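You operate a simulated robot arm through the tools that you are given. There is no shell and no other tool. Be economical: measure what you need, move in short steps, check, and stop when the job is done.

You are at the controls of a simulated robot arm. One attempt, no reset.

JOB
Clamp the small parcel with the yellow strap, pull it tight, then stand the parcel on the yellow outline.
Fine: open the clamp again. Set down upright: what you pick out.

The check looks at the end state, three seconds after you hand in, the way a careful person would. Anything else that was tipped, shoved, dropped, spilled or broken makes it a failure.

ROBOT AND FRAMES
A 6-joint arm with a two-finger parallel gripper, fixed in place. Base frame: the origin is at the foot of the arm, x ahead of it, y to its left, z up; the work surface is at about z = 850. Units: mm, degrees, N and s.
With the tool pointing down near the work surface it reaches from about 240 to 640 mm from the base axis. Its first joint turns from -66.0 to 66.0 degrees. Payload 2.7 kg.
Tool frame: the origin (TCP) lies between the finger pads and is the grasp point; the fingertips stand 23 mm ahead of it; z points along the fingers, y is the line along which they close. Largest opening 94 mm; finger width 38, thickness 10; the body of the gripper, 54 by 96 mm, starts 39 mm behind the TCP.
Orientation is that of the tool frame in the base frame, as [roll, pitch, yaw] about the fixed x, y, z axes, in that order (R = Rz(yaw) Ry(pitch) Rx(roll)). With the fingers straight down and closing along the base's y, the tool's x points along the base's -x, its y along +y and its z along -z.

CONTROLS
- The arm moves only by the tool arm_command. Its argument "commands" is text: rows parted by semicolons, each of 6 numbers parted by spaces: the shift along the base's x, y, z in m, then the turn, a rotation vector about the base's x, y, z in degrees. In form: dx dy dz ax ay az; .... A call has 1 to 8 rows; each row shifts and turns the commanded pose from where the row before left it. "hand" is the closure, from 0 (fully open) to 1 (shut), set as the call begins (left out, the last holds). Rows are played at 5 a second. More than 50 mm and 8.6 degrees between two rows, or a gripper value outside its range, and nothing of the call is played. A pose out of reach is approached as far as the arm can. The call stops where the force on the tool passes 40 N (or 10 N more than at its start, if that is more) or the arm is blocked; 0.2 s more then pass. The fingers move at their own pace (about 45 mm/s each) and stop on an object; they squeeze with about 32 N. The grip force told is the motor's: it shows also when the fingers shut on nothing. Time passes only in rows, and 0.2 s behind the last, so rows that do not move let the fingers close. The reply holds the time, the measured pose of the TCP, the force on the tool along the base axes, the opening and the grip force, in the units named above and with some noise, with the torque about the TCP (base axes, N m) and any sound that the robot's microphone picked up.
- Cameras (640 x 400 px; columns grow to the right, rows downward): "scene" is fixed at [61.6, -424.2, 1397.6]; the picture's right is [0.88, -0.48, 0.00], its down [-0.30, -0.55, -0.78] and it looks along [0.37, 0.69, -0.62] (base axes); focal length 330 px, centre (320, 200). "wrist" rides on the gripper at [86, 16, -75] in the tool frame; the picture's right is [-0.18, 0.98, 0.00], its down [-0.58, -0.11, -0.81] and it looks along [-0.79, -0.15, 0.59] (tool axes); focal length 243 px, centre (320, 200). There is no depth. A picture from a camera that has moved, and an enlarged one, comes with that camera's place and axes in the base frame and with its lens.
- capture(camera): a new picture of that camera. No time passes.
- enlarge(camera, box): a new picture of the part [left, top, right, bottom] of that camera's present view, enlarged. No time passes.
- sign_off(): hands the job in; it is judged then, once.

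Work in short steps. Places have to be worked out from the pictures, the camera data and where the tool is seen: move nearer, look again, correct. Check each grasp and each placing, and mend what went wrong. You have 120 turns and 64 pictures in all, those below and enlarged ones among them. Open the gripper and draw the arm clear of the work before you hand the job in, unless the task says otherwise; then end with one line.

The tools are called as a command line: name --argument value ..., lists and objects as JSON in quotes. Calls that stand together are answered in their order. arm_command: Moves the arm, as the interface text tells. Its arguments: {"type":"object","properties":{"commands":{"type":"string"},"hand":{"type":"number"}},"required":["commands"]} The other tools are called the same way: capture (camera) takes a picture; enlarge (camera, box) takes an enlarged picture of a part of a camera's view; sign_off () hands the job in.

At the start:

```text
time: 0.0
position: [425.5, -87.1, 1163.6]
ee_rot: [-180.0, 0.2, -179.9]
contact_force: [1.3, -0.4, -0.1]
ft_torque: [0.06, 0.02, -0.01]
grip_width: 93.7
grasp_force: 0.1
```

scene: 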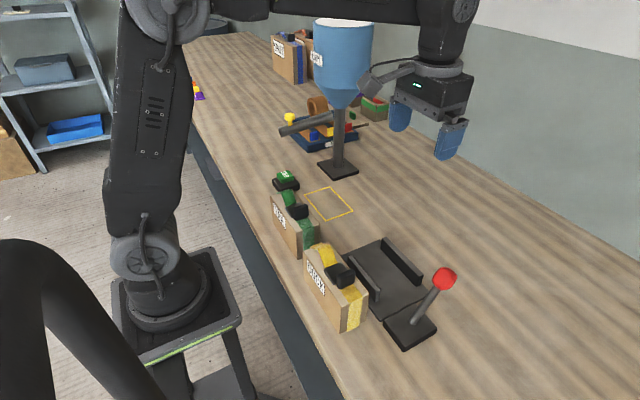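
wrist: 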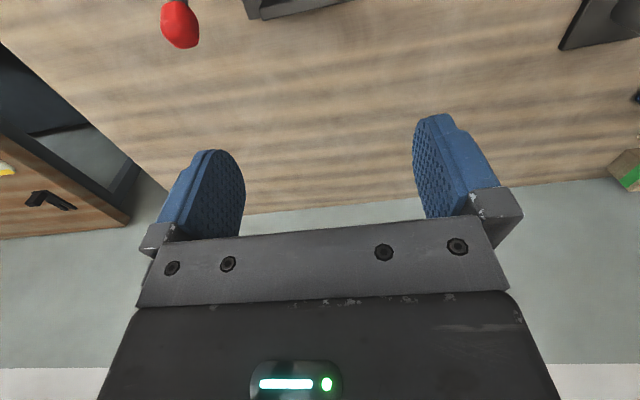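

The scene shows a yellow-strap parcel beside a clamp with a red-knobbed lever, and the yellow outline further off. I take enlarged views for detail.

enlarge --camera "scene" --box '[250, 150, 490, 350]'

enlarge --camera "scene" --box '[180, 10, 420, 160]'

```text
2.00 times, centred on (370, 250) of scene
camera zoom: at [61.6, -424.2, 1397.6], right [0.88, -0.48, 0.0], down [-0.3, -0.55, -0.78], along [0.37, 0.69, -0.62], focal length 660 px, centre (220, 100)
```

zoom: 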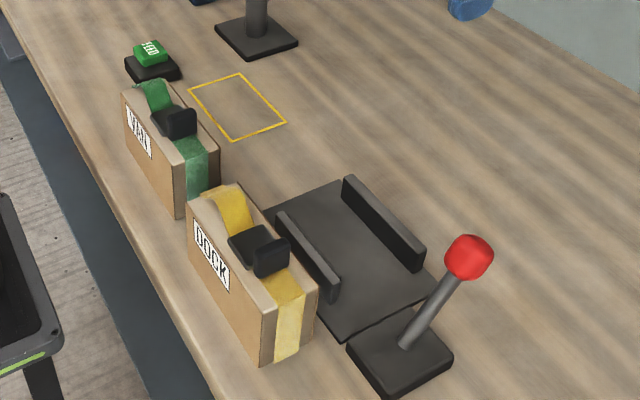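

```text
2.67 times, centred on (300, 85) of scene
camera zoom: at [61.6, -424.2, 1397.6], right [0.88, -0.48, 0.0], down [-0.3, -0.55, -0.78], along [0.37, 0.69, -0.62], focal length 880 px, centre (373, 507)
```

zoom: 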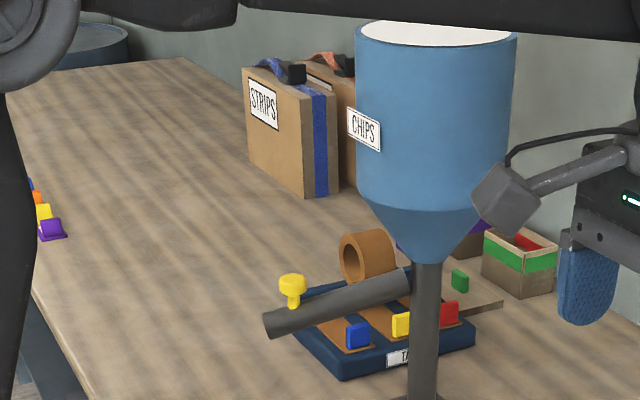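

Triangulating: outline x 361–442, y 105–226; DOCK parcel about x 237–307, y −167…−35, top ~957; lever knob about (402,−219,963), pivot about (355,−218). I turn the tool +90° and come nearer to see the strap and clamp.

arm_command --commands "-0.015 -0.01 0 0 0 8.5;-0.015 -0.01 0 0 0 8.5;-0.015 -0.01 0 0 0 8.5;-0.015 -0.01 0 0 0 8.5;-0.015 -0.01 0 0 0 8.5;-0.015 -0.01 0 0 0 8.5;-0.015 0 0 0 0 8.5;0 0 0 0 0 8.5" --hand 0

arm_command --commands "0 0 -0.01 0 0 8.5;0 0 -0.01 0 0 8.5;0 0 -0.01 0 0 5;0 0 0 0 0 0"

capture --camera "wrist"

```text
time: 1.8
position: [321.3, -147.2, 1164.0]
ee_rot: [179.9, 0.1, -111.9]
contact_force: [0.1, 0.0, 0.6]
ft_torque: [-0.03, 0.0, 0.02]
grip_width: 94.3
grasp_force: 0.1
```

```text
time: 2.8
position: [320.5, -146.2, 1132.7]
ee_rot: [-180.0, 0.0, -89.8]
contact_force: [0.3, 0.8, 0.2]
ft_torque: [0.02, -0.01, 0.01]
grip_width: 94.0
grasp_force: 0.0
```

```text
59 pictures are left
camera wrist: at [306.1, -233.3, 1207.8], right [-0.98, 0.18, 0.0], down [0.11, 0.58, 0.81], along [0.15, 0.79, -0.59], focal length 243 px, centre (320, 200)
```

wrist: 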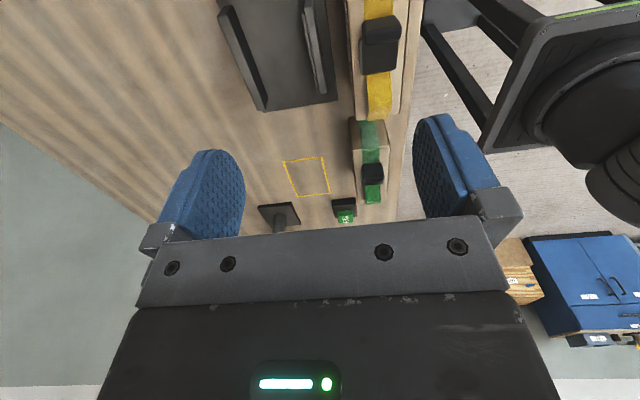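

The view works; I enlarge the buckle and clamp region.

enlarge --camera "wrist" --box '[200, 0, 440, 150]'

enlarge --camera "wrist" --box '[250, 130, 410, 230]'

enlarge --camera "scene" --box '[290, 220, 400, 340]'

```text
2.67 times, centred on (320, 75) of wrist
camera zoom: at [306.1, -233.3, 1207.8], right [-0.98, 0.18, 0.0], down [0.11, 0.58, 0.81], along [0.15, 0.79, -0.59], focal length 647 px, centre (320, 533)
```

zoom: 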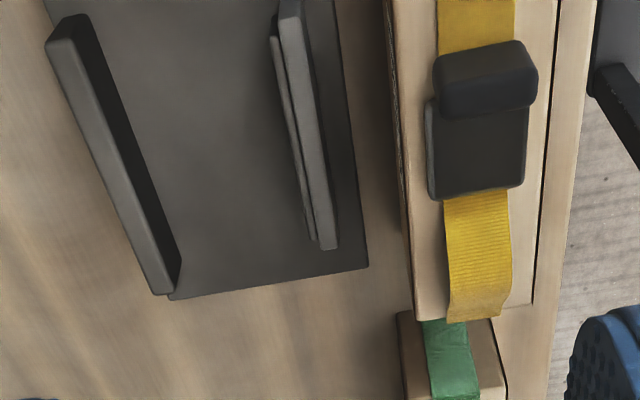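

```text
4.00 times, centred on (330, 180) of wrist
camera zoom: at [306.1, -233.3, 1207.8], right [-0.98, 0.18, 0.0], down [0.11, 0.58, 0.81], along [0.15, 0.79, -0.59], focal length 970 px, centre (280, 280)
```

zoom: 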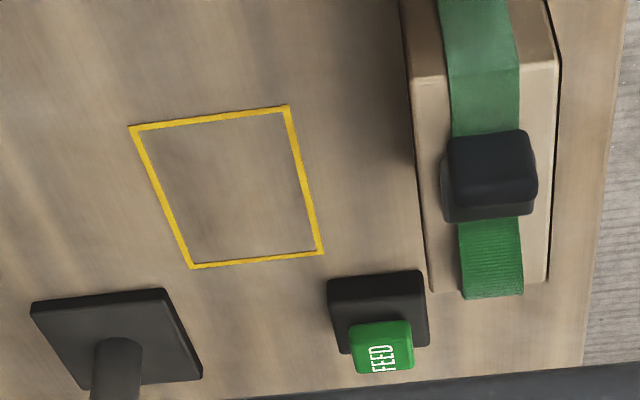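

```text
3.33 times, centred on (345, 280) of scene
camera zoom: at [61.6, -424.2, 1397.6], right [0.88, -0.48, 0.0], down [-0.3, -0.55, -0.78], along [0.37, 0.69, -0.62], focal length 1100 px, centre (237, -67)
```

zoom: 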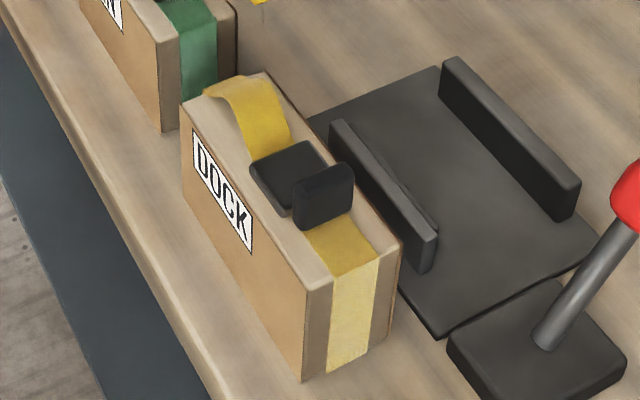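

Both views agree at box top z≈930: parcel x 239–295, y −163…−29, with the buckle tab near y −138. Clamp plate is about x 318–440, jaw gap about 346–427, y −146…−44. I go above the parcel centre.

arm_command --commands "-0.018 0.017 -0.03 0 0 0;-0.018 0.017 -0.03 0 0 0;-0.018 0.016 -0.03 0 0 0;0 0 -0.03 0 0 0;0 0 -0.02 0 0 0;0 0 0 0 0 0"

capture --camera "scene"

capture --camera "wrist"

```text
time: 4.2
position: [267.9, -96.0, 993.9]
ee_rot: [-179.9, 0.2, -89.9]
contact_force: [0.0, -0.5, -0.3]
ft_torque: [0.0, -0.01, -0.03]
grip_width: 93.7
grasp_force: 0.1
```

```text
55 pictures are left
```

scene: 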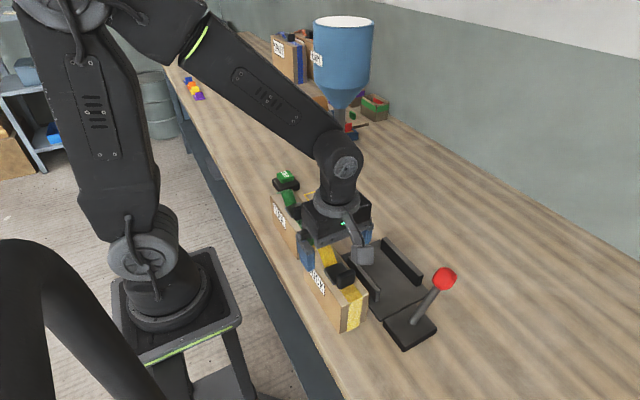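

```text
54 pictures are left
camera wrist: at [252.5, -183.2, 1068.4], right [-0.98, 0.18, 0.0], down [0.11, 0.58, 0.81], along [0.15, 0.79, -0.59], focal length 243 px, centre (320, 200)
```

wrist: 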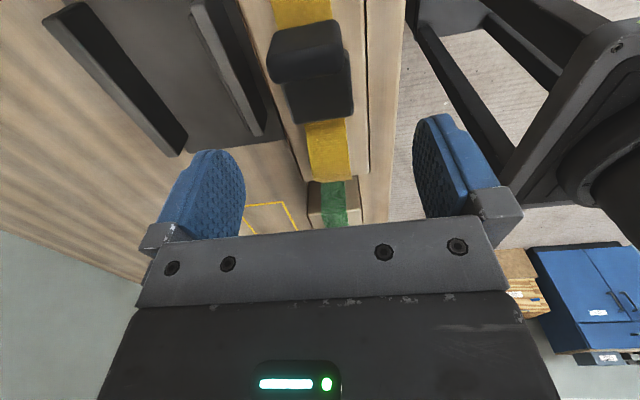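

Box top corners recompute to x 239–294, far end y≈−27, so the fingers are centred. I descend to z≈918.

arm_command --commands "0 0 -0.025 0 0 0;0 0 -0.025 0 0 0;0 0 -0.015 0 0 0;0 0 -0.011 0 0 0;0 0 0 0 0 0"

arm_command --commands "0 0 0 0 0 0;0 0 0 0 0 0;0 0 0 0 0 0;0 0 0 0 0 0" --hand 1

capture --camera "scene"

```text
time: 5.4
position: [267.6, -96.5, 918.6]
ee_rot: [-180.0, 0.1, -89.9]
contact_force: [0.2, -0.3, 0.2]
ft_torque: [0.0, -0.01, 0.03]
grip_width: 94.1
grasp_force: 0.0
```

```text
time: 6.4
position: [267.2, -95.6, 916.6]
ee_rot: [-180.0, 0.1, -89.9]
contact_force: [-0.9, 0.5, 0.1]
ft_torque: [0.09, 0.0, 0.1]
grip_width: 55.7
grasp_force: 31.9
```

```text
53 pictures are left
```

scene: 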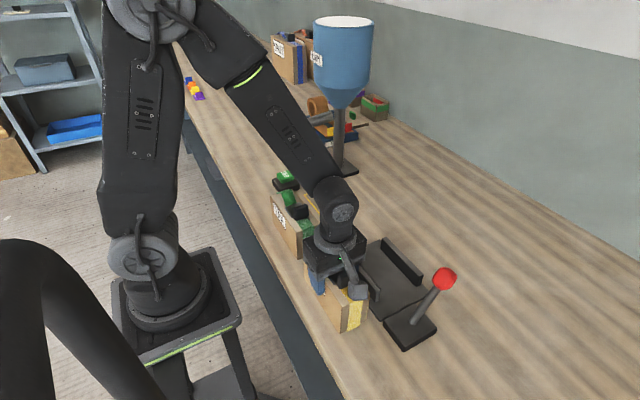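

Gripped (55.7 mm, 32 N). I lift and check.

arm_command --commands "0 0 0.02 0 0 0;0 0 0.025 0 0 0;0 0 0.025 0 0 0;0 0 0 0 0 0"

arm_command --commands "0.03 0.002 0 0 0 0;0.035 0.002 0 0 0 0;0.035 0.002 0 0 0 0;0.029 0 0 0 0 0;0 0 0 0 0 0"

capture --camera "scene"

capture --camera "wrist"

```text
time: 7.4
position: [267.0, -96.8, 987.7]
ee_rot: [179.9, 0.2, -89.8]
contact_force: [0.9, 0.3, -0.1]
ft_torque: [-0.01, -0.01, 0.02]
grip_width: 0.0
grasp_force: 31.9
```

```text
time: 8.6
position: [396.3, -91.2, 987.7]
ee_rot: [-180.0, 0.1, -89.9]
contact_force: [0.8, -0.4, -0.7]
ft_torque: [0.01, -0.01, 0.01]
grip_width: 0.1
grasp_force: 32.0
```

```text
52 pictures are left
```

scene: 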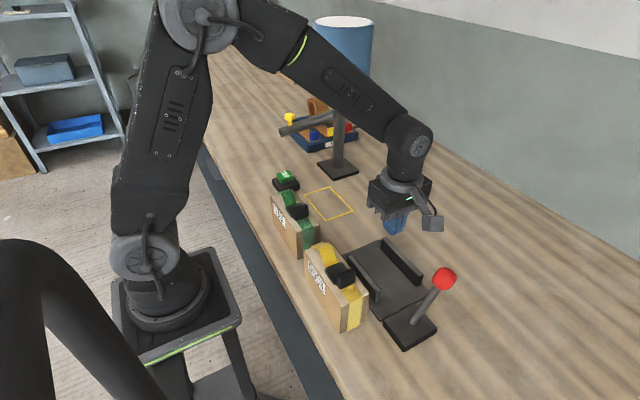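

```text
51 pictures are left
camera wrist: at [381.7, -177.6, 1062.2], right [-0.98, 0.18, 0.0], down [0.11, 0.58, 0.81], along [0.15, 0.79, -0.59], focal length 243 px, centre (320, 200)
```

wrist: 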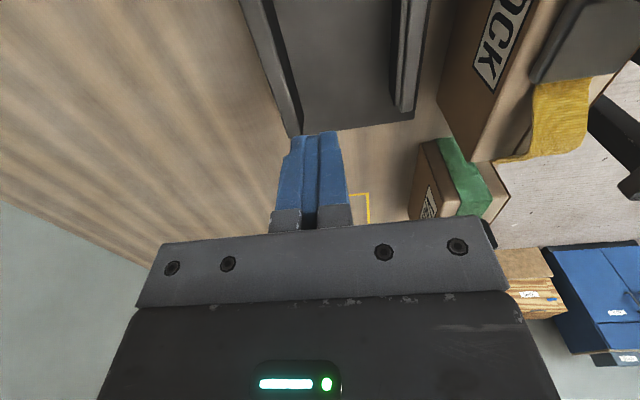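

The parcel slipped out: the opening now reads 0, and the parcel still stands in place. I look closely at its state before regrasping.

enlarge --camera "scene" --box '[260, 180, 400, 340]'

enlarge --camera "wrist" --box '[380, 0, 640, 240]'

```text
2.50 times, centred on (330, 260) of scene
camera zoom: at [61.6, -424.2, 1397.6], right [0.88, -0.48, 0.0], down [-0.3, -0.55, -0.78], along [0.37, 0.69, -0.62], focal length 825 px, centre (295, 50)
```

zoom: 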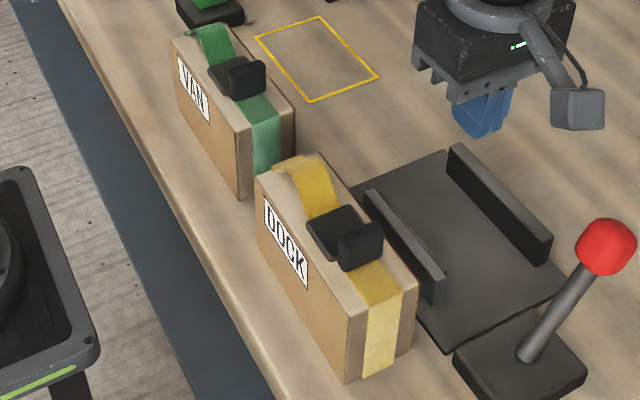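

```text
1.67 times, centred on (510, 120) of wrist
camera zoom: at [381.7, -177.6, 1062.2], right [-0.98, 0.18, 0.0], down [0.11, 0.58, 0.81], along [0.15, 0.79, -0.59], focal length 404 px, centre (3, 333)
```

zoom: 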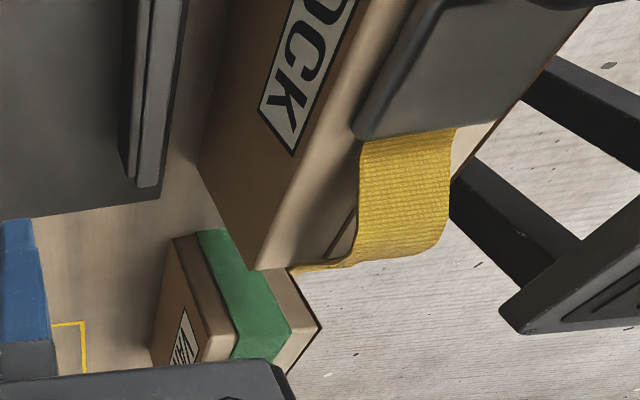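

The parcel stands where it was. I go back above it, open, and will grasp deeper and lift slowly while watching the force.

arm_command --commands "-0.033 -0.002 0 0 0 0;-0.033 -0.002 0 0 0 0;-0.033 -0.001 0 0 0 0;-0.03 0 0 0 0 0;0 0 0 0 0 0" --hand 0

capture --camera "wrist"

```text
time: 9.8
position: [266.7, -95.3, 988.2]
ee_rot: [-180.0, 0.1, -89.8]
contact_force: [-0.3, 0.7, 0.0]
ft_torque: [0.01, -0.02, -0.02]
grip_width: 94.2
grasp_force: 0.0
```

```text
48 pictures are left
camera wrist: at [252.1, -182.3, 1062.1], right [-0.98, 0.18, 0.0], down [0.11, 0.58, 0.81], along [0.15, 0.79, -0.59], focal length 243 px, centre (320, 200)
```

wrist: 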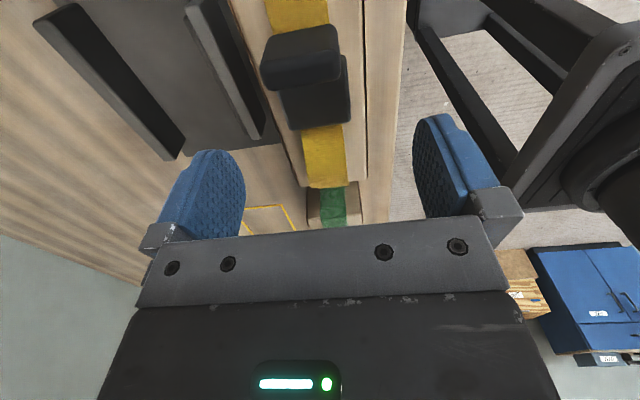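

Unmoved. I descend to z≈908, watching for contact.

arm_command --commands "0 0 -0.025 0 0 0;0 0 -0.025 0 0 0;0 0 -0.015 0 0 0;0 0 -0.01 0 0 0;0 0 -0.005 0 0 0;0 0 0 0 0 0"

arm_command --commands "0 0 0 0 0 0;0 0 0 0 0 0;0 0 0 0 0 0;0 0 0 0 0 0;0 0 0 0 0 0" --hand 1

arm_command --commands "0 0 0.002 0 0 0;0 0 0.002 0 0 0;0 0 0.002 0 0 0;0 0 0.002 0 0 0"

```text
time: 11.2
position: [266.3, -95.1, 906.8]
ee_rot: [-180.0, 0.1, -89.9]
contact_force: [-0.5, -0.6, 0.1]
ft_torque: [0.01, -0.02, -0.01]
grip_width: 94.0
grasp_force: 0.0
```

```text
time: 12.4
position: [266.8, -94.7, 908.3]
ee_rot: [-180.0, 0.1, -89.9]
contact_force: [0.1, -0.1, 0.0]
ft_torque: [0.19, -0.01, 0.0]
grip_width: 55.9
grasp_force: 32.0
```

```text
time: 13.4
position: [266.9, -94.7, 915.1]
ee_rot: [-180.0, 0.1, -89.9]
contact_force: [0.0, -0.6, -2.0]
ft_torque: [0.02, -0.01, -0.01]
grip_width: 55.7
grasp_force: 31.6
```

The force is only −2 N; I check whether the parcel rose with the tool.

enlarge --camera "scene" --box '[260, 180, 400, 340]'

arm_command --commands "0 0 0.002 0 0 0;0 0 0.002 0 0 0;0 0 0.002 0 0 0;0 0 0 0 0 0"

enlarge --camera "scene" --box '[260, 180, 400, 340]'

```text
2.50 times, centred on (330, 260) of scene
camera zoom: at [61.6, -424.2, 1397.6], right [0.88, -0.48, 0.0], down [-0.3, -0.55, -0.78], along [0.37, 0.69, -0.62], focal length 825 px, centre (295, 50)
```

zoom: 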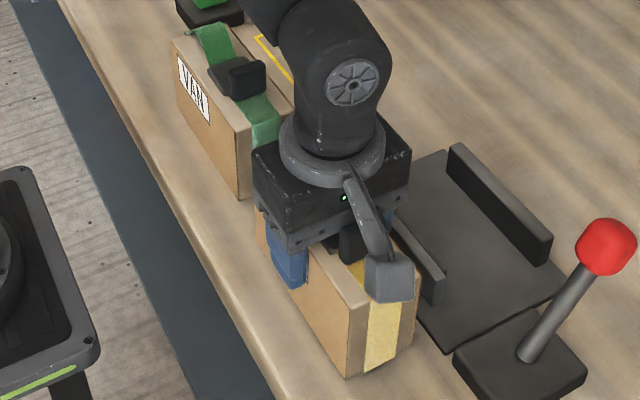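

```text
time: 14.4
position: [267.3, -94.9, 921.7]
ee_rot: [-179.9, 0.1, -89.8]
contact_force: [0.7, -0.8, -2.0]
ft_torque: [0.03, 0.01, -0.02]
grip_width: 55.6
grasp_force: 32.0
```

```text
2.50 times, centred on (330, 260) of scene
camera zoom: at [61.6, -424.2, 1397.6], right [0.88, -0.48, 0.0], down [-0.3, -0.55, -0.78], along [0.37, 0.69, -0.62], focal length 825 px, centre (295, 50)
```

zoom: 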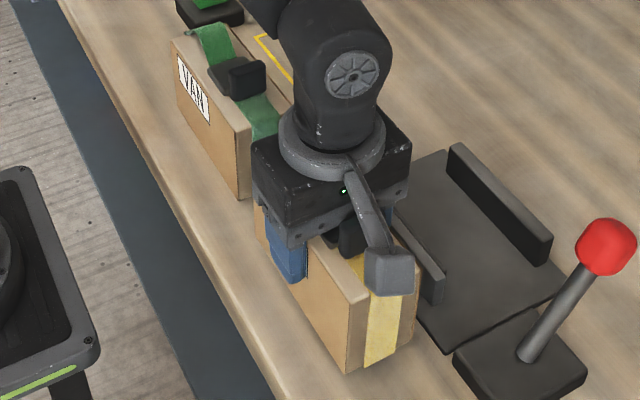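

The parcel is rising with the gripper (≈2 N weight). I continue the lift gently.

arm_command --commands "0 0 0.004 0 0 0;0 0 0.004 0 0 0;0 0 0.005 0 0 0;0 0 0.005 0 0 0;0 0 0.005 0 0 0;0 0 0.005 0 0 0;0 0 0.004 0 0 0;0 0 0 0 0 0"

enlarge --camera "scene" --box '[260, 180, 400, 340]'

```text
time: 16.2
position: [266.8, -95.7, 953.5]
ee_rot: [-180.0, 0.1, -89.8]
contact_force: [0.8, -0.5, -2.7]
ft_torque: [0.01, 0.0, 0.0]
grip_width: 55.8
grasp_force: 31.9
```

```text
2.50 times, centred on (330, 260) of scene
camera zoom: at [61.6, -424.2, 1397.6], right [0.88, -0.48, 0.0], down [-0.3, -0.55, -0.78], along [0.37, 0.69, -0.62], focal length 825 px, centre (295, 50)
```

zoom: 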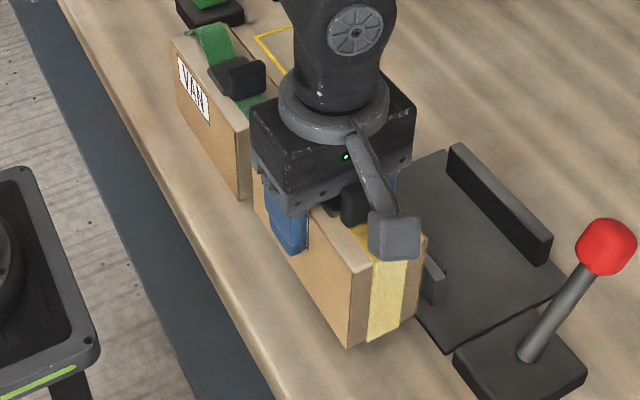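

The box's vertical edge seems to lean, so it may be pivoting in the pads. I check closer from both cameras.

capture --camera "wrist"

enlarge --camera "scene" --box '[305, 220, 375, 330]'

```text
44 pictures are left
camera wrist: at [252.1, -182.5, 1028.3], right [-0.98, 0.18, 0.0], down [0.11, 0.58, 0.81], along [0.15, 0.79, -0.59], focal length 243 px, centre (320, 200)
```

wrist: 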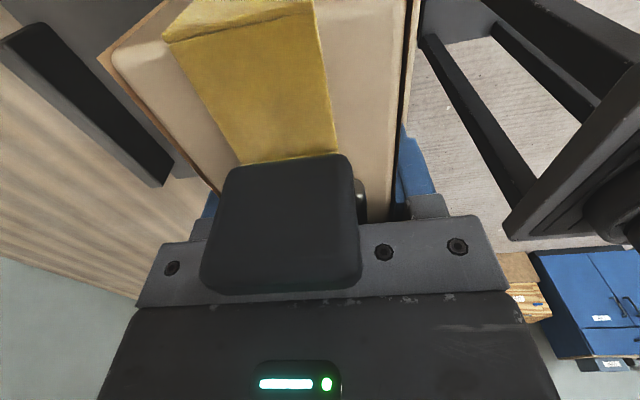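

```text
3.64 times, centred on (340, 275) of scene
camera zoom: at [61.6, -424.2, 1397.6], right [0.88, -0.48, 0.0], down [-0.3, -0.55, -0.78], along [0.37, 0.69, -0.62], focal length 1199 px, centre (247, -73)
```

zoom: 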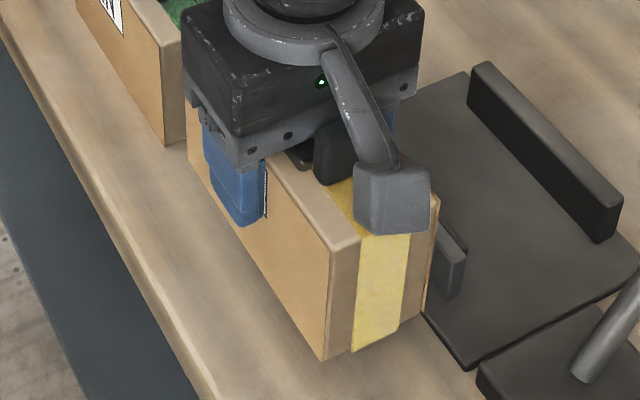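

The near end sits about 6 mm low (slight pitch), but the hold continues. I raise a little more gently and recheck the slip.

arm_command --commands "0 0 0.003 0 0 0;0 0 0.004 0 0 0;0 0 0.004 0 0 0;0 0 0.003 0 0 0;0 0 0.002 0 0 0;0 0 0 0 0 0"

enlarge --camera "scene" --box '[305, 220, 375, 330]'

```text
time: 17.6
position: [267.9, -94.6, 969.6]
ee_rot: [179.9, 0.1, -90.0]
contact_force: [-0.3, -0.2, -1.9]
ft_torque: [0.01, -0.03, 0.0]
grip_width: 55.6
grasp_force: 31.8
```

```text
3.64 times, centred on (340, 275) of scene
camera zoom: at [61.6, -424.2, 1397.6], right [0.88, -0.48, 0.0], down [-0.3, -0.55, -0.78], along [0.37, 0.69, -0.62], focal length 1199 px, centre (247, -73)
```

zoom: 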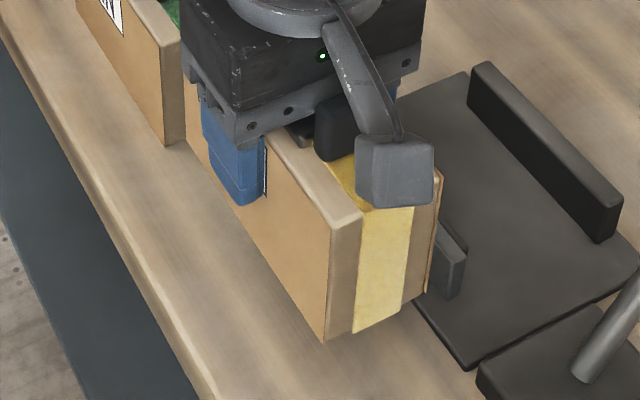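

It seems to be slipping slowly; I wait a second to see if it creeps at rest.

arm_command --commands "0 0 0 0 0 0;0 0 0 0 0 0;0 0 0 0 0 0;0 0 0 0 0 0"

enlarge --camera "scene" --box '[305, 220, 375, 330]'

```text
time: 18.6
position: [266.1, -95.4, 968.9]
ee_rot: [-179.9, 0.1, -89.8]
contact_force: [0.5, 0.8, -1.9]
ft_torque: [0.04, -0.01, -0.01]
grip_width: 55.9
grasp_force: 32.3
```

```text
3.64 times, centred on (340, 275) of scene
camera zoom: at [61.6, -424.2, 1397.6], right [0.88, -0.48, 0.0], down [-0.3, -0.55, -0.78], along [0.37, 0.69, -0.62], focal length 1199 px, centre (247, -73)
```

zoom: 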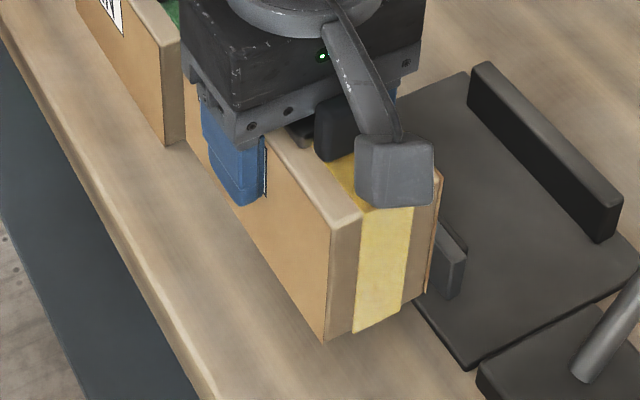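

No creep at rest, and the bottom is about z 900, above the jaws (~880). I carry it sideways in gentle ramped steps.

arm_command --commands "0.004 0 0 0 0 0;0.008 0 0 0 0 0;0.01 0.001 0 0 0 0;0.01 0.001 0 0 0 0;0.01 0.001 0 0 0 0;0.01 0.001 0 0 0 0;0.008 0 0 0 0 0;0.004 0 0 0 0 0"

enlarge --camera "scene" --box '[310, 200, 450, 340]'

```text
time: 20.4
position: [330.2, -90.9, 969.1]
ee_rot: [-180.0, 0.0, -89.9]
contact_force: [-0.3, 0.6, -2.8]
ft_torque: [0.01, 0.02, -0.01]
grip_width: 55.9
grasp_force: 32.0
```

```text
2.86 times, centred on (380, 270) of scene
camera zoom: at [61.6, -424.2, 1397.6], right [0.88, -0.48, 0.0], down [-0.3, -0.55, -0.78], along [0.37, 0.69, -0.62], focal length 942 px, centre (149, 0)
```

zoom: 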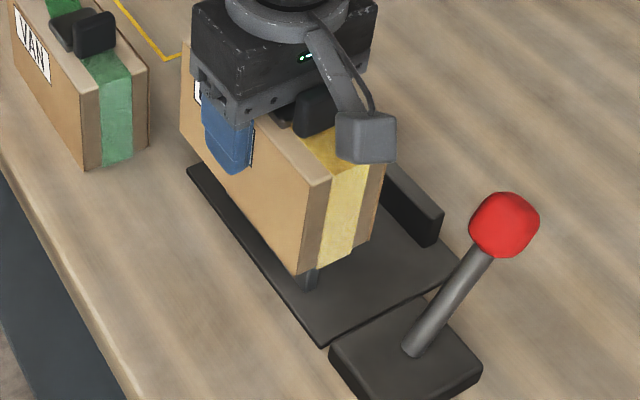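

Holding well and clearing the jaw. I move another 64 mm and look down at the jaws.

arm_command --commands "0.004 0 0 0 0 0;0.008 0 0 0 0 0;0.01 0 0 0 0 0;0.01 0 0 0 0 0;0.01 0 0 0 0 0;0.01 0 0 0 0 0;0.008 0 0 0 0 0;0.003 0 0 0 0 0"

enlarge --camera "scene" --box '[320, 190, 460, 340]'

capture --camera "wrist"

```text
time: 22.2
position: [393.6, -91.0, 968.3]
ee_rot: [179.9, 0.1, -89.9]
contact_force: [-0.4, -0.2, -2.2]
ft_torque: [0.05, 0.01, 0.0]
grip_width: 55.8
grasp_force: 31.9
```

```text
2.67 times, centred on (390, 265) of scene
camera zoom: at [61.6, -424.2, 1397.6], right [0.88, -0.48, 0.0], down [-0.3, -0.55, -0.78], along [0.37, 0.69, -0.62], focal length 880 px, centre (133, 27)
```

zoom: 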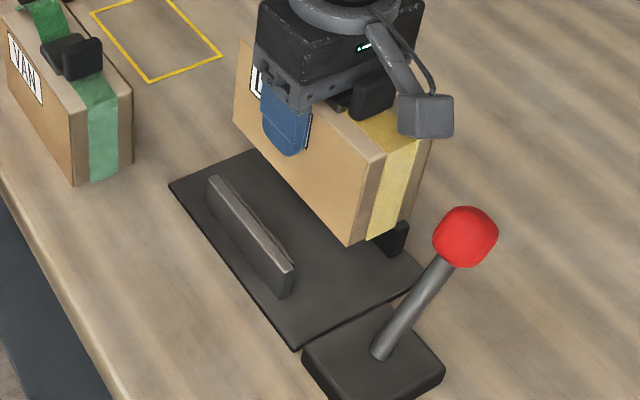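

```text
38 pictures are left
camera wrist: at [379.4, -178.3, 1043.6], right [-0.98, 0.18, 0.0], down [0.11, 0.58, 0.81], along [0.15, 0.79, -0.59], focal length 243 px, centre (320, 200)
```

wrist: 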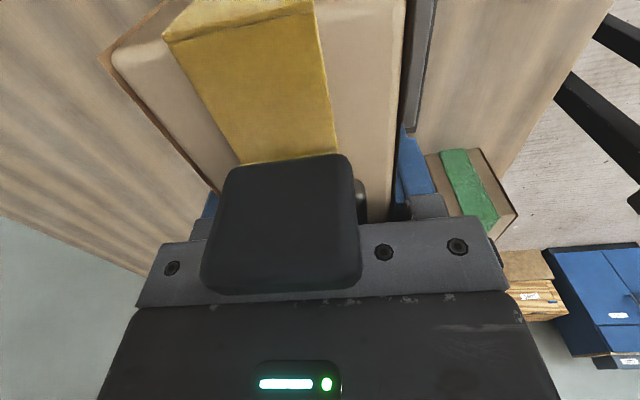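

The parcel is above the channel; I back off 2 mm in x for jaw margin and lower gently.

arm_command --commands "-0.002 0 -0.002 0 0 0;0 0 -0.005 0 0 0;0 0 -0.006 0 0 0;0 0 -0.006 0 0 0;0 0 -0.006 0 0 0;0 0 -0.004 0 0 0;0 0 -0.002 0 0 0;0 0 0 0 0 0"

enlarge --camera "scene" --box '[320, 190, 460, 340]'

```text
time: 24.0
position: [392.4, -91.3, 938.0]
ee_rot: [-180.0, 0.1, -89.9]
contact_force: [0.9, 0.0, -2.4]
ft_torque: [0.03, -0.01, -0.01]
grip_width: 55.9
grasp_force: 32.2
```

```text
2.67 times, centred on (390, 265) of scene
camera zoom: at [61.6, -424.2, 1397.6], right [0.88, -0.48, 0.0], down [-0.3, -0.55, -0.78], along [0.37, 0.69, -0.62], focal length 880 px, centre (133, 27)
```

zoom: 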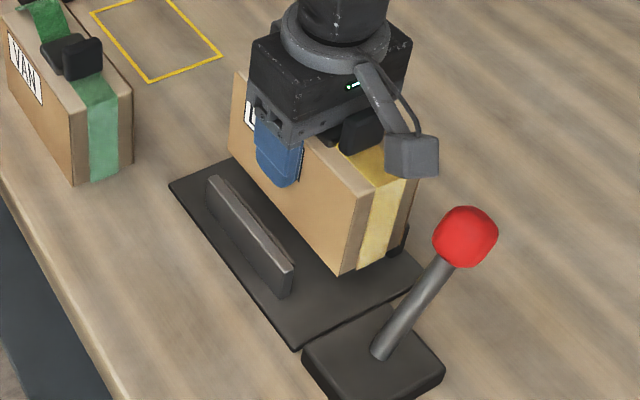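

No contact yet. I lower in small steps toward the plate.

arm_command --commands "0 0 -0.003 0 0 0;0 0 -0.003 0 0 0;0 0 -0.003 0 0 0;0 0 -0.002 0 0 0;0 0 0 0 0 0"

arm_command --commands "0 0 -0.002 0 0 0;0 0 -0.002 0 0 0;0 0 0 0 0 0"

enlarge --camera "scene" --box '[320, 190, 460, 340]'

```text
time: 25.2
position: [392.1, -93.3, 928.5]
ee_rot: [-180.0, 0.1, -89.9]
contact_force: [-0.3, 1.0, -2.4]
ft_torque: [0.03, 0.03, 0.0]
grip_width: 55.6
grasp_force: 31.4
```

```text
time: 26.0
position: [392.0, -91.6, 923.0]
ee_rot: [180.0, 0.1, -89.9]
contact_force: [0.3, -0.4, -2.1]
ft_torque: [-0.01, 0.0, 0.03]
grip_width: 55.8
grasp_force: 32.0
```

```text
2.67 times, centred on (390, 265) of scene
camera zoom: at [61.6, -424.2, 1397.6], right [0.88, -0.48, 0.0], down [-0.3, -0.55, -0.78], along [0.37, 0.69, -0.62], focal length 880 px, centre (133, 27)
```

zoom: 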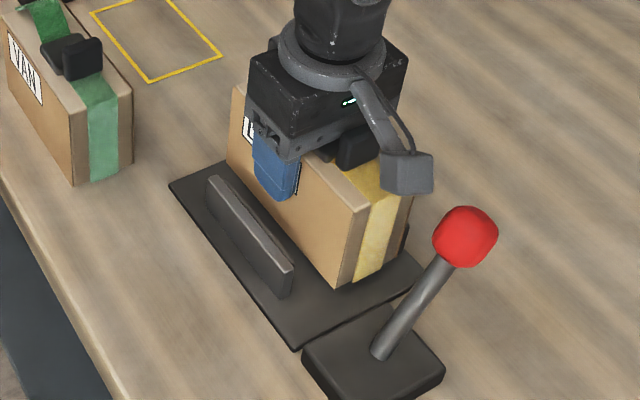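

Nearly on the plate; two-millimetre steps until the weight comes off.

arm_command --commands "0 0 -0.002 0 0 0;0 0 -0.002 0 0 0;0 0 0 0 0 0"

arm_command --commands "0 0 -0.002 0 0 0;0 0 0 0 0 0"

arm_command --commands "0 0 -0.002 0 0 0;0 0 0 0 0 0"

```text
time: 26.8
position: [391.5, -91.4, 919.8]
ee_rot: [-180.0, 0.0, -89.8]
contact_force: [0.1, -1.2, -1.6]
ft_torque: [-0.01, 0.02, 0.01]
grip_width: 55.8
grasp_force: 31.5
```

```text
time: 27.4
position: [391.6, -92.1, 916.2]
ee_rot: [-180.0, 0.0, -90.0]
contact_force: [0.1, -0.8, -2.2]
ft_torque: [0.04, -0.02, -0.02]
grip_width: 55.9
grasp_force: 32.0
```

```text
time: 28.0
position: [391.1, -91.2, 914.6]
ee_rot: [-180.0, 0.2, -90.0]
contact_force: [-0.4, -0.3, -1.9]
ft_torque: [0.0, -0.01, 0.02]
grip_width: 55.7
grasp_force: 31.9
```

Still hanging, so it barely slipped. I continue.

arm_command --commands "0 0 -0.002 0 0 0;0 0 0 0 0 0"

arm_command --commands "0 0 -0.002 0 0 0;0 0 0 0 0 0"

arm_command --commands "0 0 -0.0015 0 0 0;0 0 0 0 0 0"

enlarge --camera "scene" --box '[320, 190, 460, 340]'

```text
time: 28.6
position: [391.5, -90.9, 913.6]
ee_rot: [180.0, 0.1, -89.9]
contact_force: [-3.0, 1.5, 6.1]
ft_torque: [0.0, 0.11, -0.05]
grip_width: 55.7
grasp_force: 31.9
```

```text
time: 29.2
position: [392.4, -92.3, 912.4]
ee_rot: [-180.0, 0.1, -89.9]
contact_force: [-12.9, 3.0, 35.9]
ft_torque: [0.01, 0.47, -0.12]
grip_width: 55.8
grasp_force: 32.0
```

```text
time: 29.6
position: [392.5, -92.4, 913.9]
ee_rot: [-179.8, 0.0, -89.8]
contact_force: [-2.4, 0.1, 4.5]
ft_torque: [0.21, -0.01, 0.05]
grip_width: 55.9
grasp_force: 32.3
stopped in row 1: the force on the tool passed its limit at 51 N (the readings are from after the stop); the commanded pose is now the measured one
```

```text
2.67 times, centred on (390, 265) of scene
camera zoom: at [61.5, -424.2, 1397.6], right [0.88, -0.48, 0.0], down [-0.3, -0.55, -0.78], along [0.37, 0.69, -0.62], focal length 880 px, centre (133, 27)
```

zoom: 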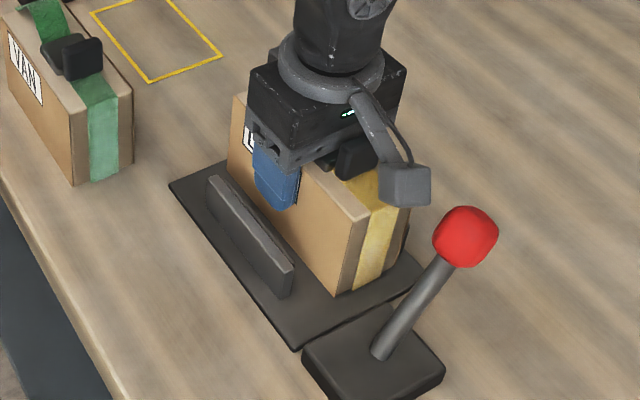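

Plate contact at z≈913.6, consistent with a 6 mm plate and no slip: the parcel is seated. I release and rise.

arm_command --commands "0 0 0 0 0 0;0 0 0 0 0 0;0 0 0 0 0 0;0 0 0 0 0 0" --hand 0

arm_command --commands "0 0 0.01 0 0 0;0 0 0.03 0 0 0;0 0 0.03 0 0 0;0 0 0.03 0 0 0;-0.02 0 0.03 0 0 0;-0.04 0 0.01 0 0 0;-0.04 0 0 0 0 0;0 0 0 0 0 0"

capture --camera "scene"

enlarge --camera "scene" --box '[320, 190, 460, 340]'

capture --camera "wrist"

```text
time: 30.6
position: [392.9, -92.0, 912.9]
ee_rot: [-179.8, 0.0, -89.9]
contact_force: [6.1, -0.3, -5.0]
ft_torque: [-0.1, -0.45, -0.12]
grip_width: 91.1
grasp_force: 0.0
```

```text
time: 32.4
position: [291.7, -91.4, 1053.9]
ee_rot: [-179.9, 0.0, -89.9]
contact_force: [-0.3, -0.1, -0.4]
ft_torque: [0.01, 0.03, 0.03]
grip_width: 93.9
grasp_force: 0.1
```

```text
34 pictures are left
```

scene: 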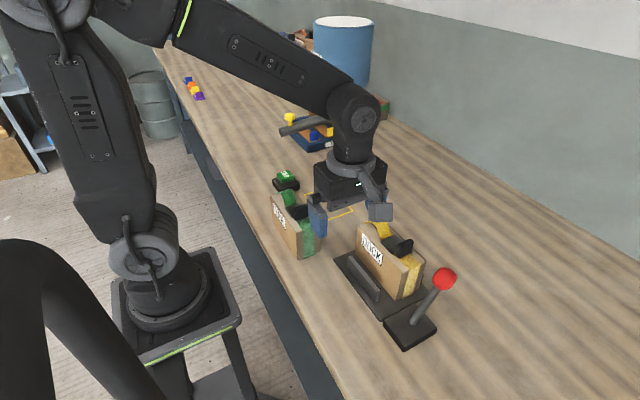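

```text
2.67 times, centred on (390, 265) of scene
camera zoom: at [61.5, -424.2, 1397.6], right [0.88, -0.48, 0.0], down [-0.3, -0.55, -0.78], along [0.37, 0.69, -0.62], focal length 880 px, centre (133, 27)
```

zoom: 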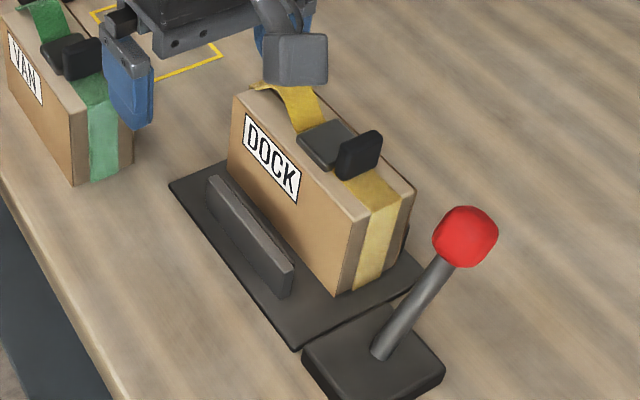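

```text
32 pictures are left
camera wrist: at [276.9, -178.5, 1127.4], right [-0.98, 0.18, 0.0], down [0.11, 0.58, 0.81], along [0.15, 0.79, -0.59], focal length 243 px, centre (320, 200)
```

wrist: 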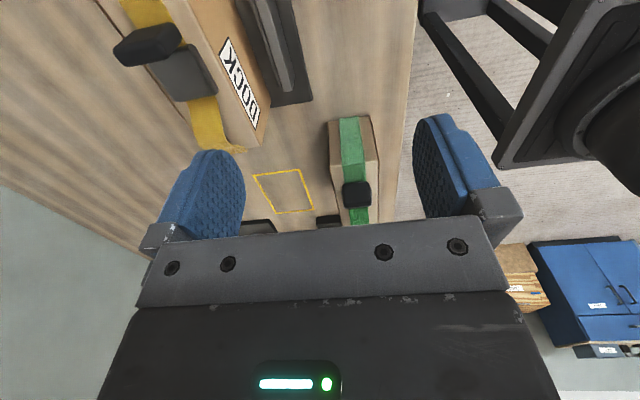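

Parcel is upright in the channel with DOCK facing −x. Now the lever: knob ≈(402,−219,963). I go round with closed fingers to its +x side, high first.

arm_command --commands "0.04 -0.028 0.006 0 0 0;0.045 -0.026 0 0 0 0;0.04 -0.026 0 0 0 0;0.04 -0.026 0 0 0 0;0 -0.022 0 0 0 0;0 0 0 0 0 0" --hand 1

arm_command --commands "0 0 -0.03 0 0 0;0 0 -0.03 0 0 0;0 0 -0.025 0 0 0;0 0 -0.007 0 0 0;0 0 0 0 0 0"

enlarge --camera "scene" --box '[320, 170, 520, 350]'

```text
refused: row 2 steps farther than a row can; nothing moved
```

```text
time: 33.6
position: [292.9, -91.9, 961.2]
ee_rot: [-179.8, 0.1, -89.9]
contact_force: [0.8, 0.1, 0.5]
ft_torque: [-0.01, 0.02, 0.02]
grip_width: 93.9
grasp_force: 0.0
```

```text
2.22 times, centred on (420, 260) of scene
camera zoom: at [61.6, -424.2, 1397.6], right [0.88, -0.48, 0.0], down [-0.3, -0.55, -0.78], along [0.37, 0.69, -0.62], focal length 733 px, centre (98, 67)
```

zoom: 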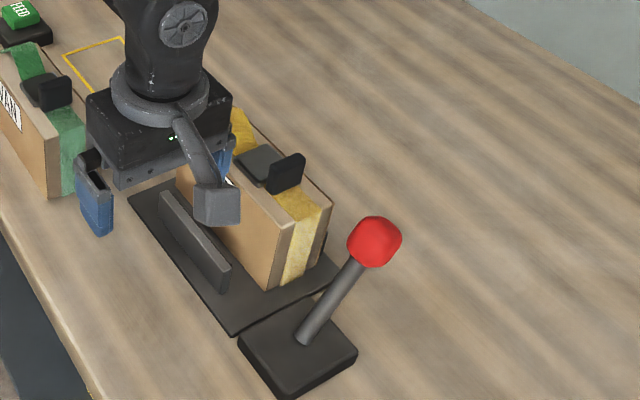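

The first move was refused and only the descent ran, over free space; nothing was touched (force ~0). I rise straight back up first.

arm_command --commands "0 0 0.03 0 0 0;0 0 0.03 0 0 0;0 0 0.035 0 0 0;0 0 0 0 0 0"

```text
time: 34.6
position: [292.8, -92.4, 1056.3]
ee_rot: [-180.0, 0.1, -89.8]
contact_force: [-0.3, 0.1, 0.7]
ft_torque: [-0.03, -0.01, -0.02]
grip_width: 94.2
grasp_force: 0.0
```

Back at height and clear. Now I travel to above the knob's +x side with smaller steps, closing the fingers.

arm_command --commands "0.025 -0.019 0.004 0 0 0;0.025 -0.019 0 0 0 0;0.025 -0.019 0 0 0 0;0.025 -0.019 0 0 0 0;0.025 -0.019 0 0 0 0;0.025 -0.019 0 0 0 0;0.013 -0.014 0 0 0 0;0 0 0 0 0 0" --hand 1

enlarge --camera "scene" --box '[320, 150, 520, 350]'

```text
time: 36.4
position: [456.1, -220.0, 1058.7]
ee_rot: [-179.9, 0.0, -89.8]
contact_force: [-1.1, 0.1, 0.5]
ft_torque: [-0.03, 0.01, -0.03]
grip_width: 0.0
grasp_force: 31.9
```

```text
2.00 times, centred on (420, 250) of scene
camera zoom: at [61.6, -424.2, 1397.6], right [0.88, -0.48, 0.0], down [-0.3, -0.55, -0.78], along [0.37, 0.69, -0.62], focal length 660 px, centre (120, 100)
```

zoom: 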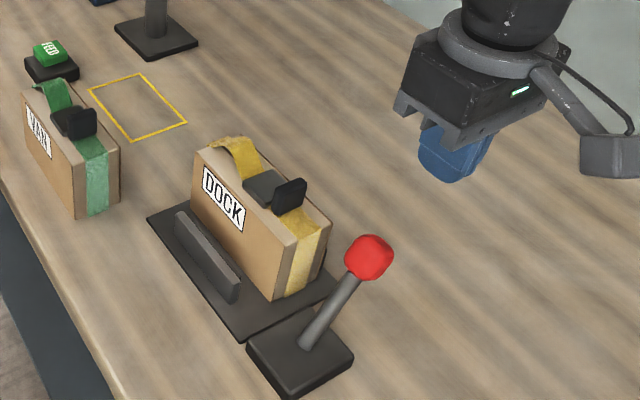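

Clear of the knob. I descend beside it to z≈970.

arm_command --commands "0 0 -0.025 0 0 0;0 0 -0.025 0 0 0;0 0 -0.025 0 0 0;0 0 -0.014 0 0 0;0 0 0 0 0 0"

enlarge --camera "scene" --box '[320, 150, 520, 350]'

```text
time: 37.6
position: [455.2, -219.6, 970.4]
ee_rot: [-179.9, 0.0, -89.8]
contact_force: [-0.9, 1.2, -0.9]
ft_torque: [-0.01, 0.0, 0.01]
grip_width: 0.0
grasp_force: 32.1
```

```text
2.00 times, centred on (420, 250) of scene
camera zoom: at [61.6, -424.2, 1397.6], right [0.88, -0.48, 0.0], down [-0.3, -0.55, -0.78], along [0.37, 0.69, -0.62], focal length 660 px, centre (120, 100)
```

zoom: 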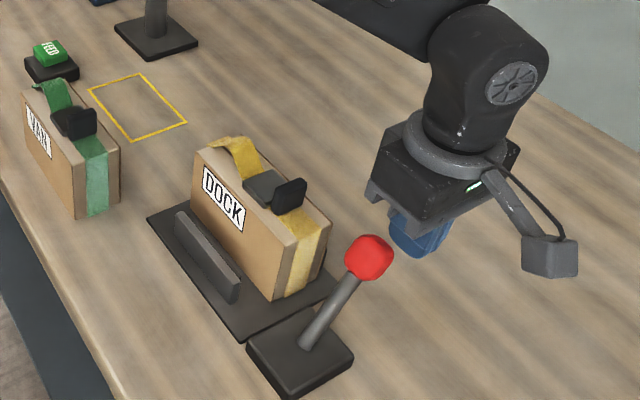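

Finger and knob are aligned in y. I push toward −x in steps.

arm_command --commands "-0.012 0 0 0 0 0;-0.012 0 0 0 0 0;-0.01 0 0 0 0 0;-0.01 0 0 0 0 0;-0.01 0 0 0 0 0;-0.01 0 0 0 0 0;0 0 0 0 0 0"

enlarge --camera "scene" --box '[320, 150, 520, 350]'

```text
time: 39.2
position: [390.8, -220.5, 971.3]
ee_rot: [-179.9, 0.0, -89.9]
contact_force: [-1.2, 0.9, 0.0]
ft_torque: [0.0, -0.02, -0.02]
grip_width: 0.0
grasp_force: 31.9
```

```text
2.00 times, centred on (420, 250) of scene
camera zoom: at [61.6, -424.2, 1397.6], right [0.88, -0.48, 0.0], down [-0.3, -0.55, -0.78], along [0.37, 0.69, -0.62], focal length 660 px, centre (120, 100)
```

zoom: 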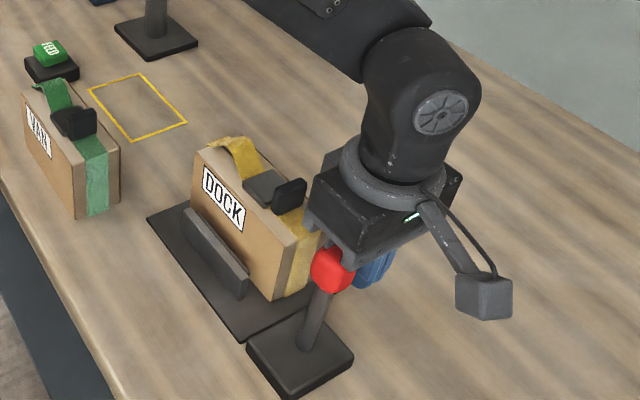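

The lever moves and the −x jaw is closing on the parcel. I keep pushing.

arm_command --commands "-0.008 0 0 0 0 0;-0.008 0 0 0 0 0;-0.008 0 0 0 0 0;-0.008 0 -0.002 0 0 0;-0.006 0 -0.002 0 0 0;-0.006 0 -0.002 0 0 0;0 0 0 0 0 0"

enlarge --camera "scene" --box '[320, 150, 520, 350]'

```text
time: 40.8
position: [347.9, -221.2, 964.2]
ee_rot: [-180.0, 0.0, -89.9]
contact_force: [0.5, 0.4, -1.1]
ft_torque: [0.04, -0.02, -0.03]
grip_width: 0.1
grasp_force: 32.1
```

```text
2.00 times, centred on (420, 250) of scene
camera zoom: at [61.6, -424.2, 1397.6], right [0.88, -0.48, 0.0], down [-0.3, -0.55, -0.78], along [0.37, 0.69, -0.62], focal length 660 px, centre (120, 100)
```

zoom: 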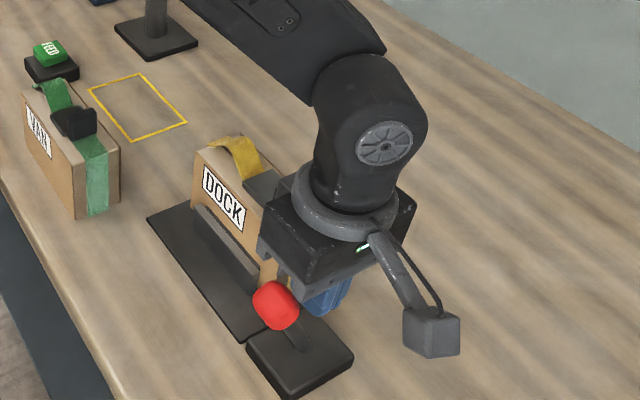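

The jaw is nearly at the parcel. I push on in small steps until a stop is felt.

arm_command --commands "-0.005 0 -0.002 0 0 0;-0.005 0 -0.002 0 0 0;-0.005 0 -0.002 0 0 0;-0.005 0 -0.002 0 0 0;-0.005 0 -0.002 0 0 0;-0.005 0 -0.002 0 0 0;0 0 0 0 0 0"

enlarge --camera "scene" --box '[320, 150, 520, 350]'

```text
time: 41.8
position: [335.8, -220.2, 961.6]
ee_rot: [-178.3, -0.6, -89.8]
contact_force: [14.0, 3.0, 4.6]
ft_torque: [0.09, 0.01, -0.23]
grip_width: 0.0
grasp_force: 32.0
stopped in row 5: the force on the tool passed its limit at 44 N (the readings are from after the stop); the commanded pose is now the measured one
```

```text
2.00 times, centred on (420, 250) of scene
camera zoom: at [61.9, -424.1, 1397.6], right [0.88, -0.48, 0.0], down [-0.3, -0.55, -0.78], along [0.37, 0.69, -0.62], focal length 660 px, centre (120, 100)
```

zoom: 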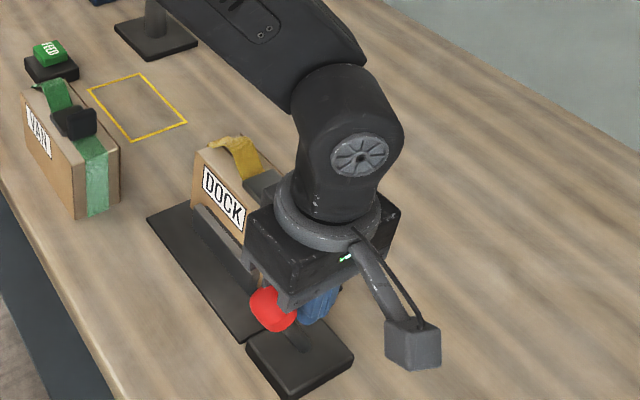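

The lever hit its end stop. I back off and rise to see whether the clamp holds.

arm_command --commands "0.015 0 0 -1.5 0 0;0.02 0 0.01 0 0 0;0.01 0 0.04 0 0 0;0 0 0.045 0 0 0;0.03 -0.02 0.03 0 0 0;0 0 0 0 0 0"

enlarge --camera "scene" --box '[310, 190, 450, 340]'

capture --camera "wrist"

```text
time: 43.2
position: [408.6, -240.7, 1084.4]
ee_rot: [-178.8, -1.9, -89.8]
contact_force: [-0.7, 0.4, 0.2]
ft_torque: [0.01, 0.01, -0.03]
grip_width: 0.0
grasp_force: 32.1
```

```text
2.67 times, centred on (380, 265) of scene
camera zoom: at [61.6, -424.2, 1397.6], right [0.88, -0.48, 0.0], down [-0.3, -0.55, -0.78], along [0.37, 0.69, -0.62], focal length 880 px, centre (160, 27)
```

zoom: 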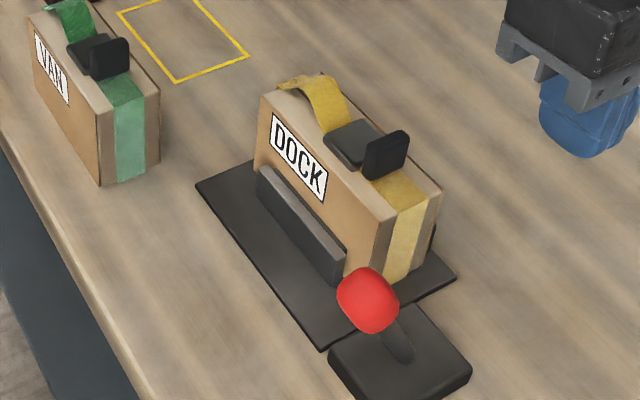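

```text
24 pictures are left
camera wrist: at [392.7, -324.7, 1161.9], right [-0.98, 0.18, -0.03], down [0.09, 0.61, 0.79], along [0.16, 0.77, -0.61], focal length 243 px, centre (320, 200)
```

wrist: 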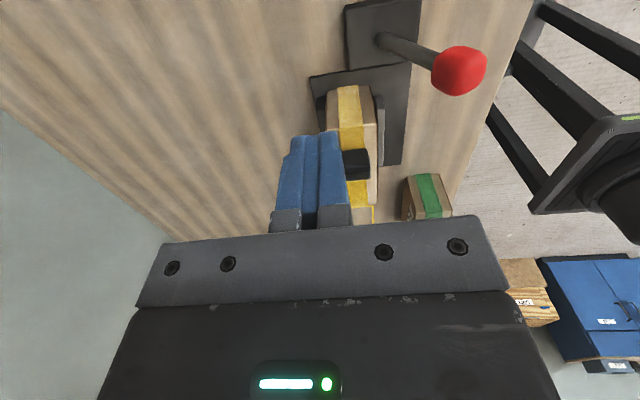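

The lever stays over and the jaw presses the parcel against the fixed jaw: clamped. Next the buckle tab, ≈(398,−130,942–966). I level the tool and turn it so the fingers close along y, above the tab.

arm_command --commands "0 0.01 0 1.9 1.2 0;0 0.015 0 0 0 -8.4;0 0.015 0 0 0 -8.4;0 0.015 0 0 0 -8.4;-0.002 0.015 0 0 0 -8.4;-0.003 0.015 0 0 0 -8.4;-0.003 0.015 0 0 0 -8.4;-0.003 0.01 0 0 0 -8.4" --hand 0.5

arm_command --commands "0 0 -0.005 0 0 -8.4;0 0 -0.005 0 0 -8.4;0 0 -0.005 0 0 -8.4;0 0 -0.005 0 0 -6;0 0 0 0 0 0"

capture --camera "wrist"

```text
time: 45.0
position: [398.3, -129.5, 1084.1]
ee_rot: [-179.9, 0.0, -148.7]
contact_force: [-0.4, 0.0, -0.7]
ft_torque: [0.0, -0.02, 0.0]
grip_width: 47.2
grasp_force: 0.1
```

```text
time: 46.2
position: [397.4, -131.0, 1064.1]
ee_rot: [-179.9, 0.0, -180.0]
contact_force: [0.4, 0.6, -0.1]
ft_torque: [-0.04, 0.02, -0.03]
grip_width: 47.1
grasp_force: 0.0
```

```text
23 pictures are left
camera wrist: at [312.2, -114.9, 1139.4], right [0.18, 0.98, 0.0], down [0.58, -0.11, 0.81], along [0.79, -0.15, -0.59], focal length 243 px, centre (320, 200)
```

wrist: 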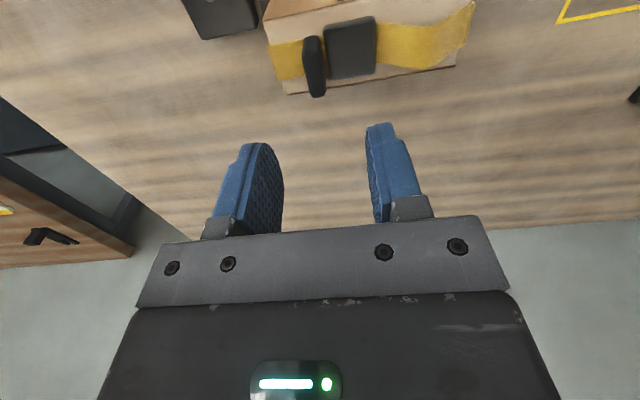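

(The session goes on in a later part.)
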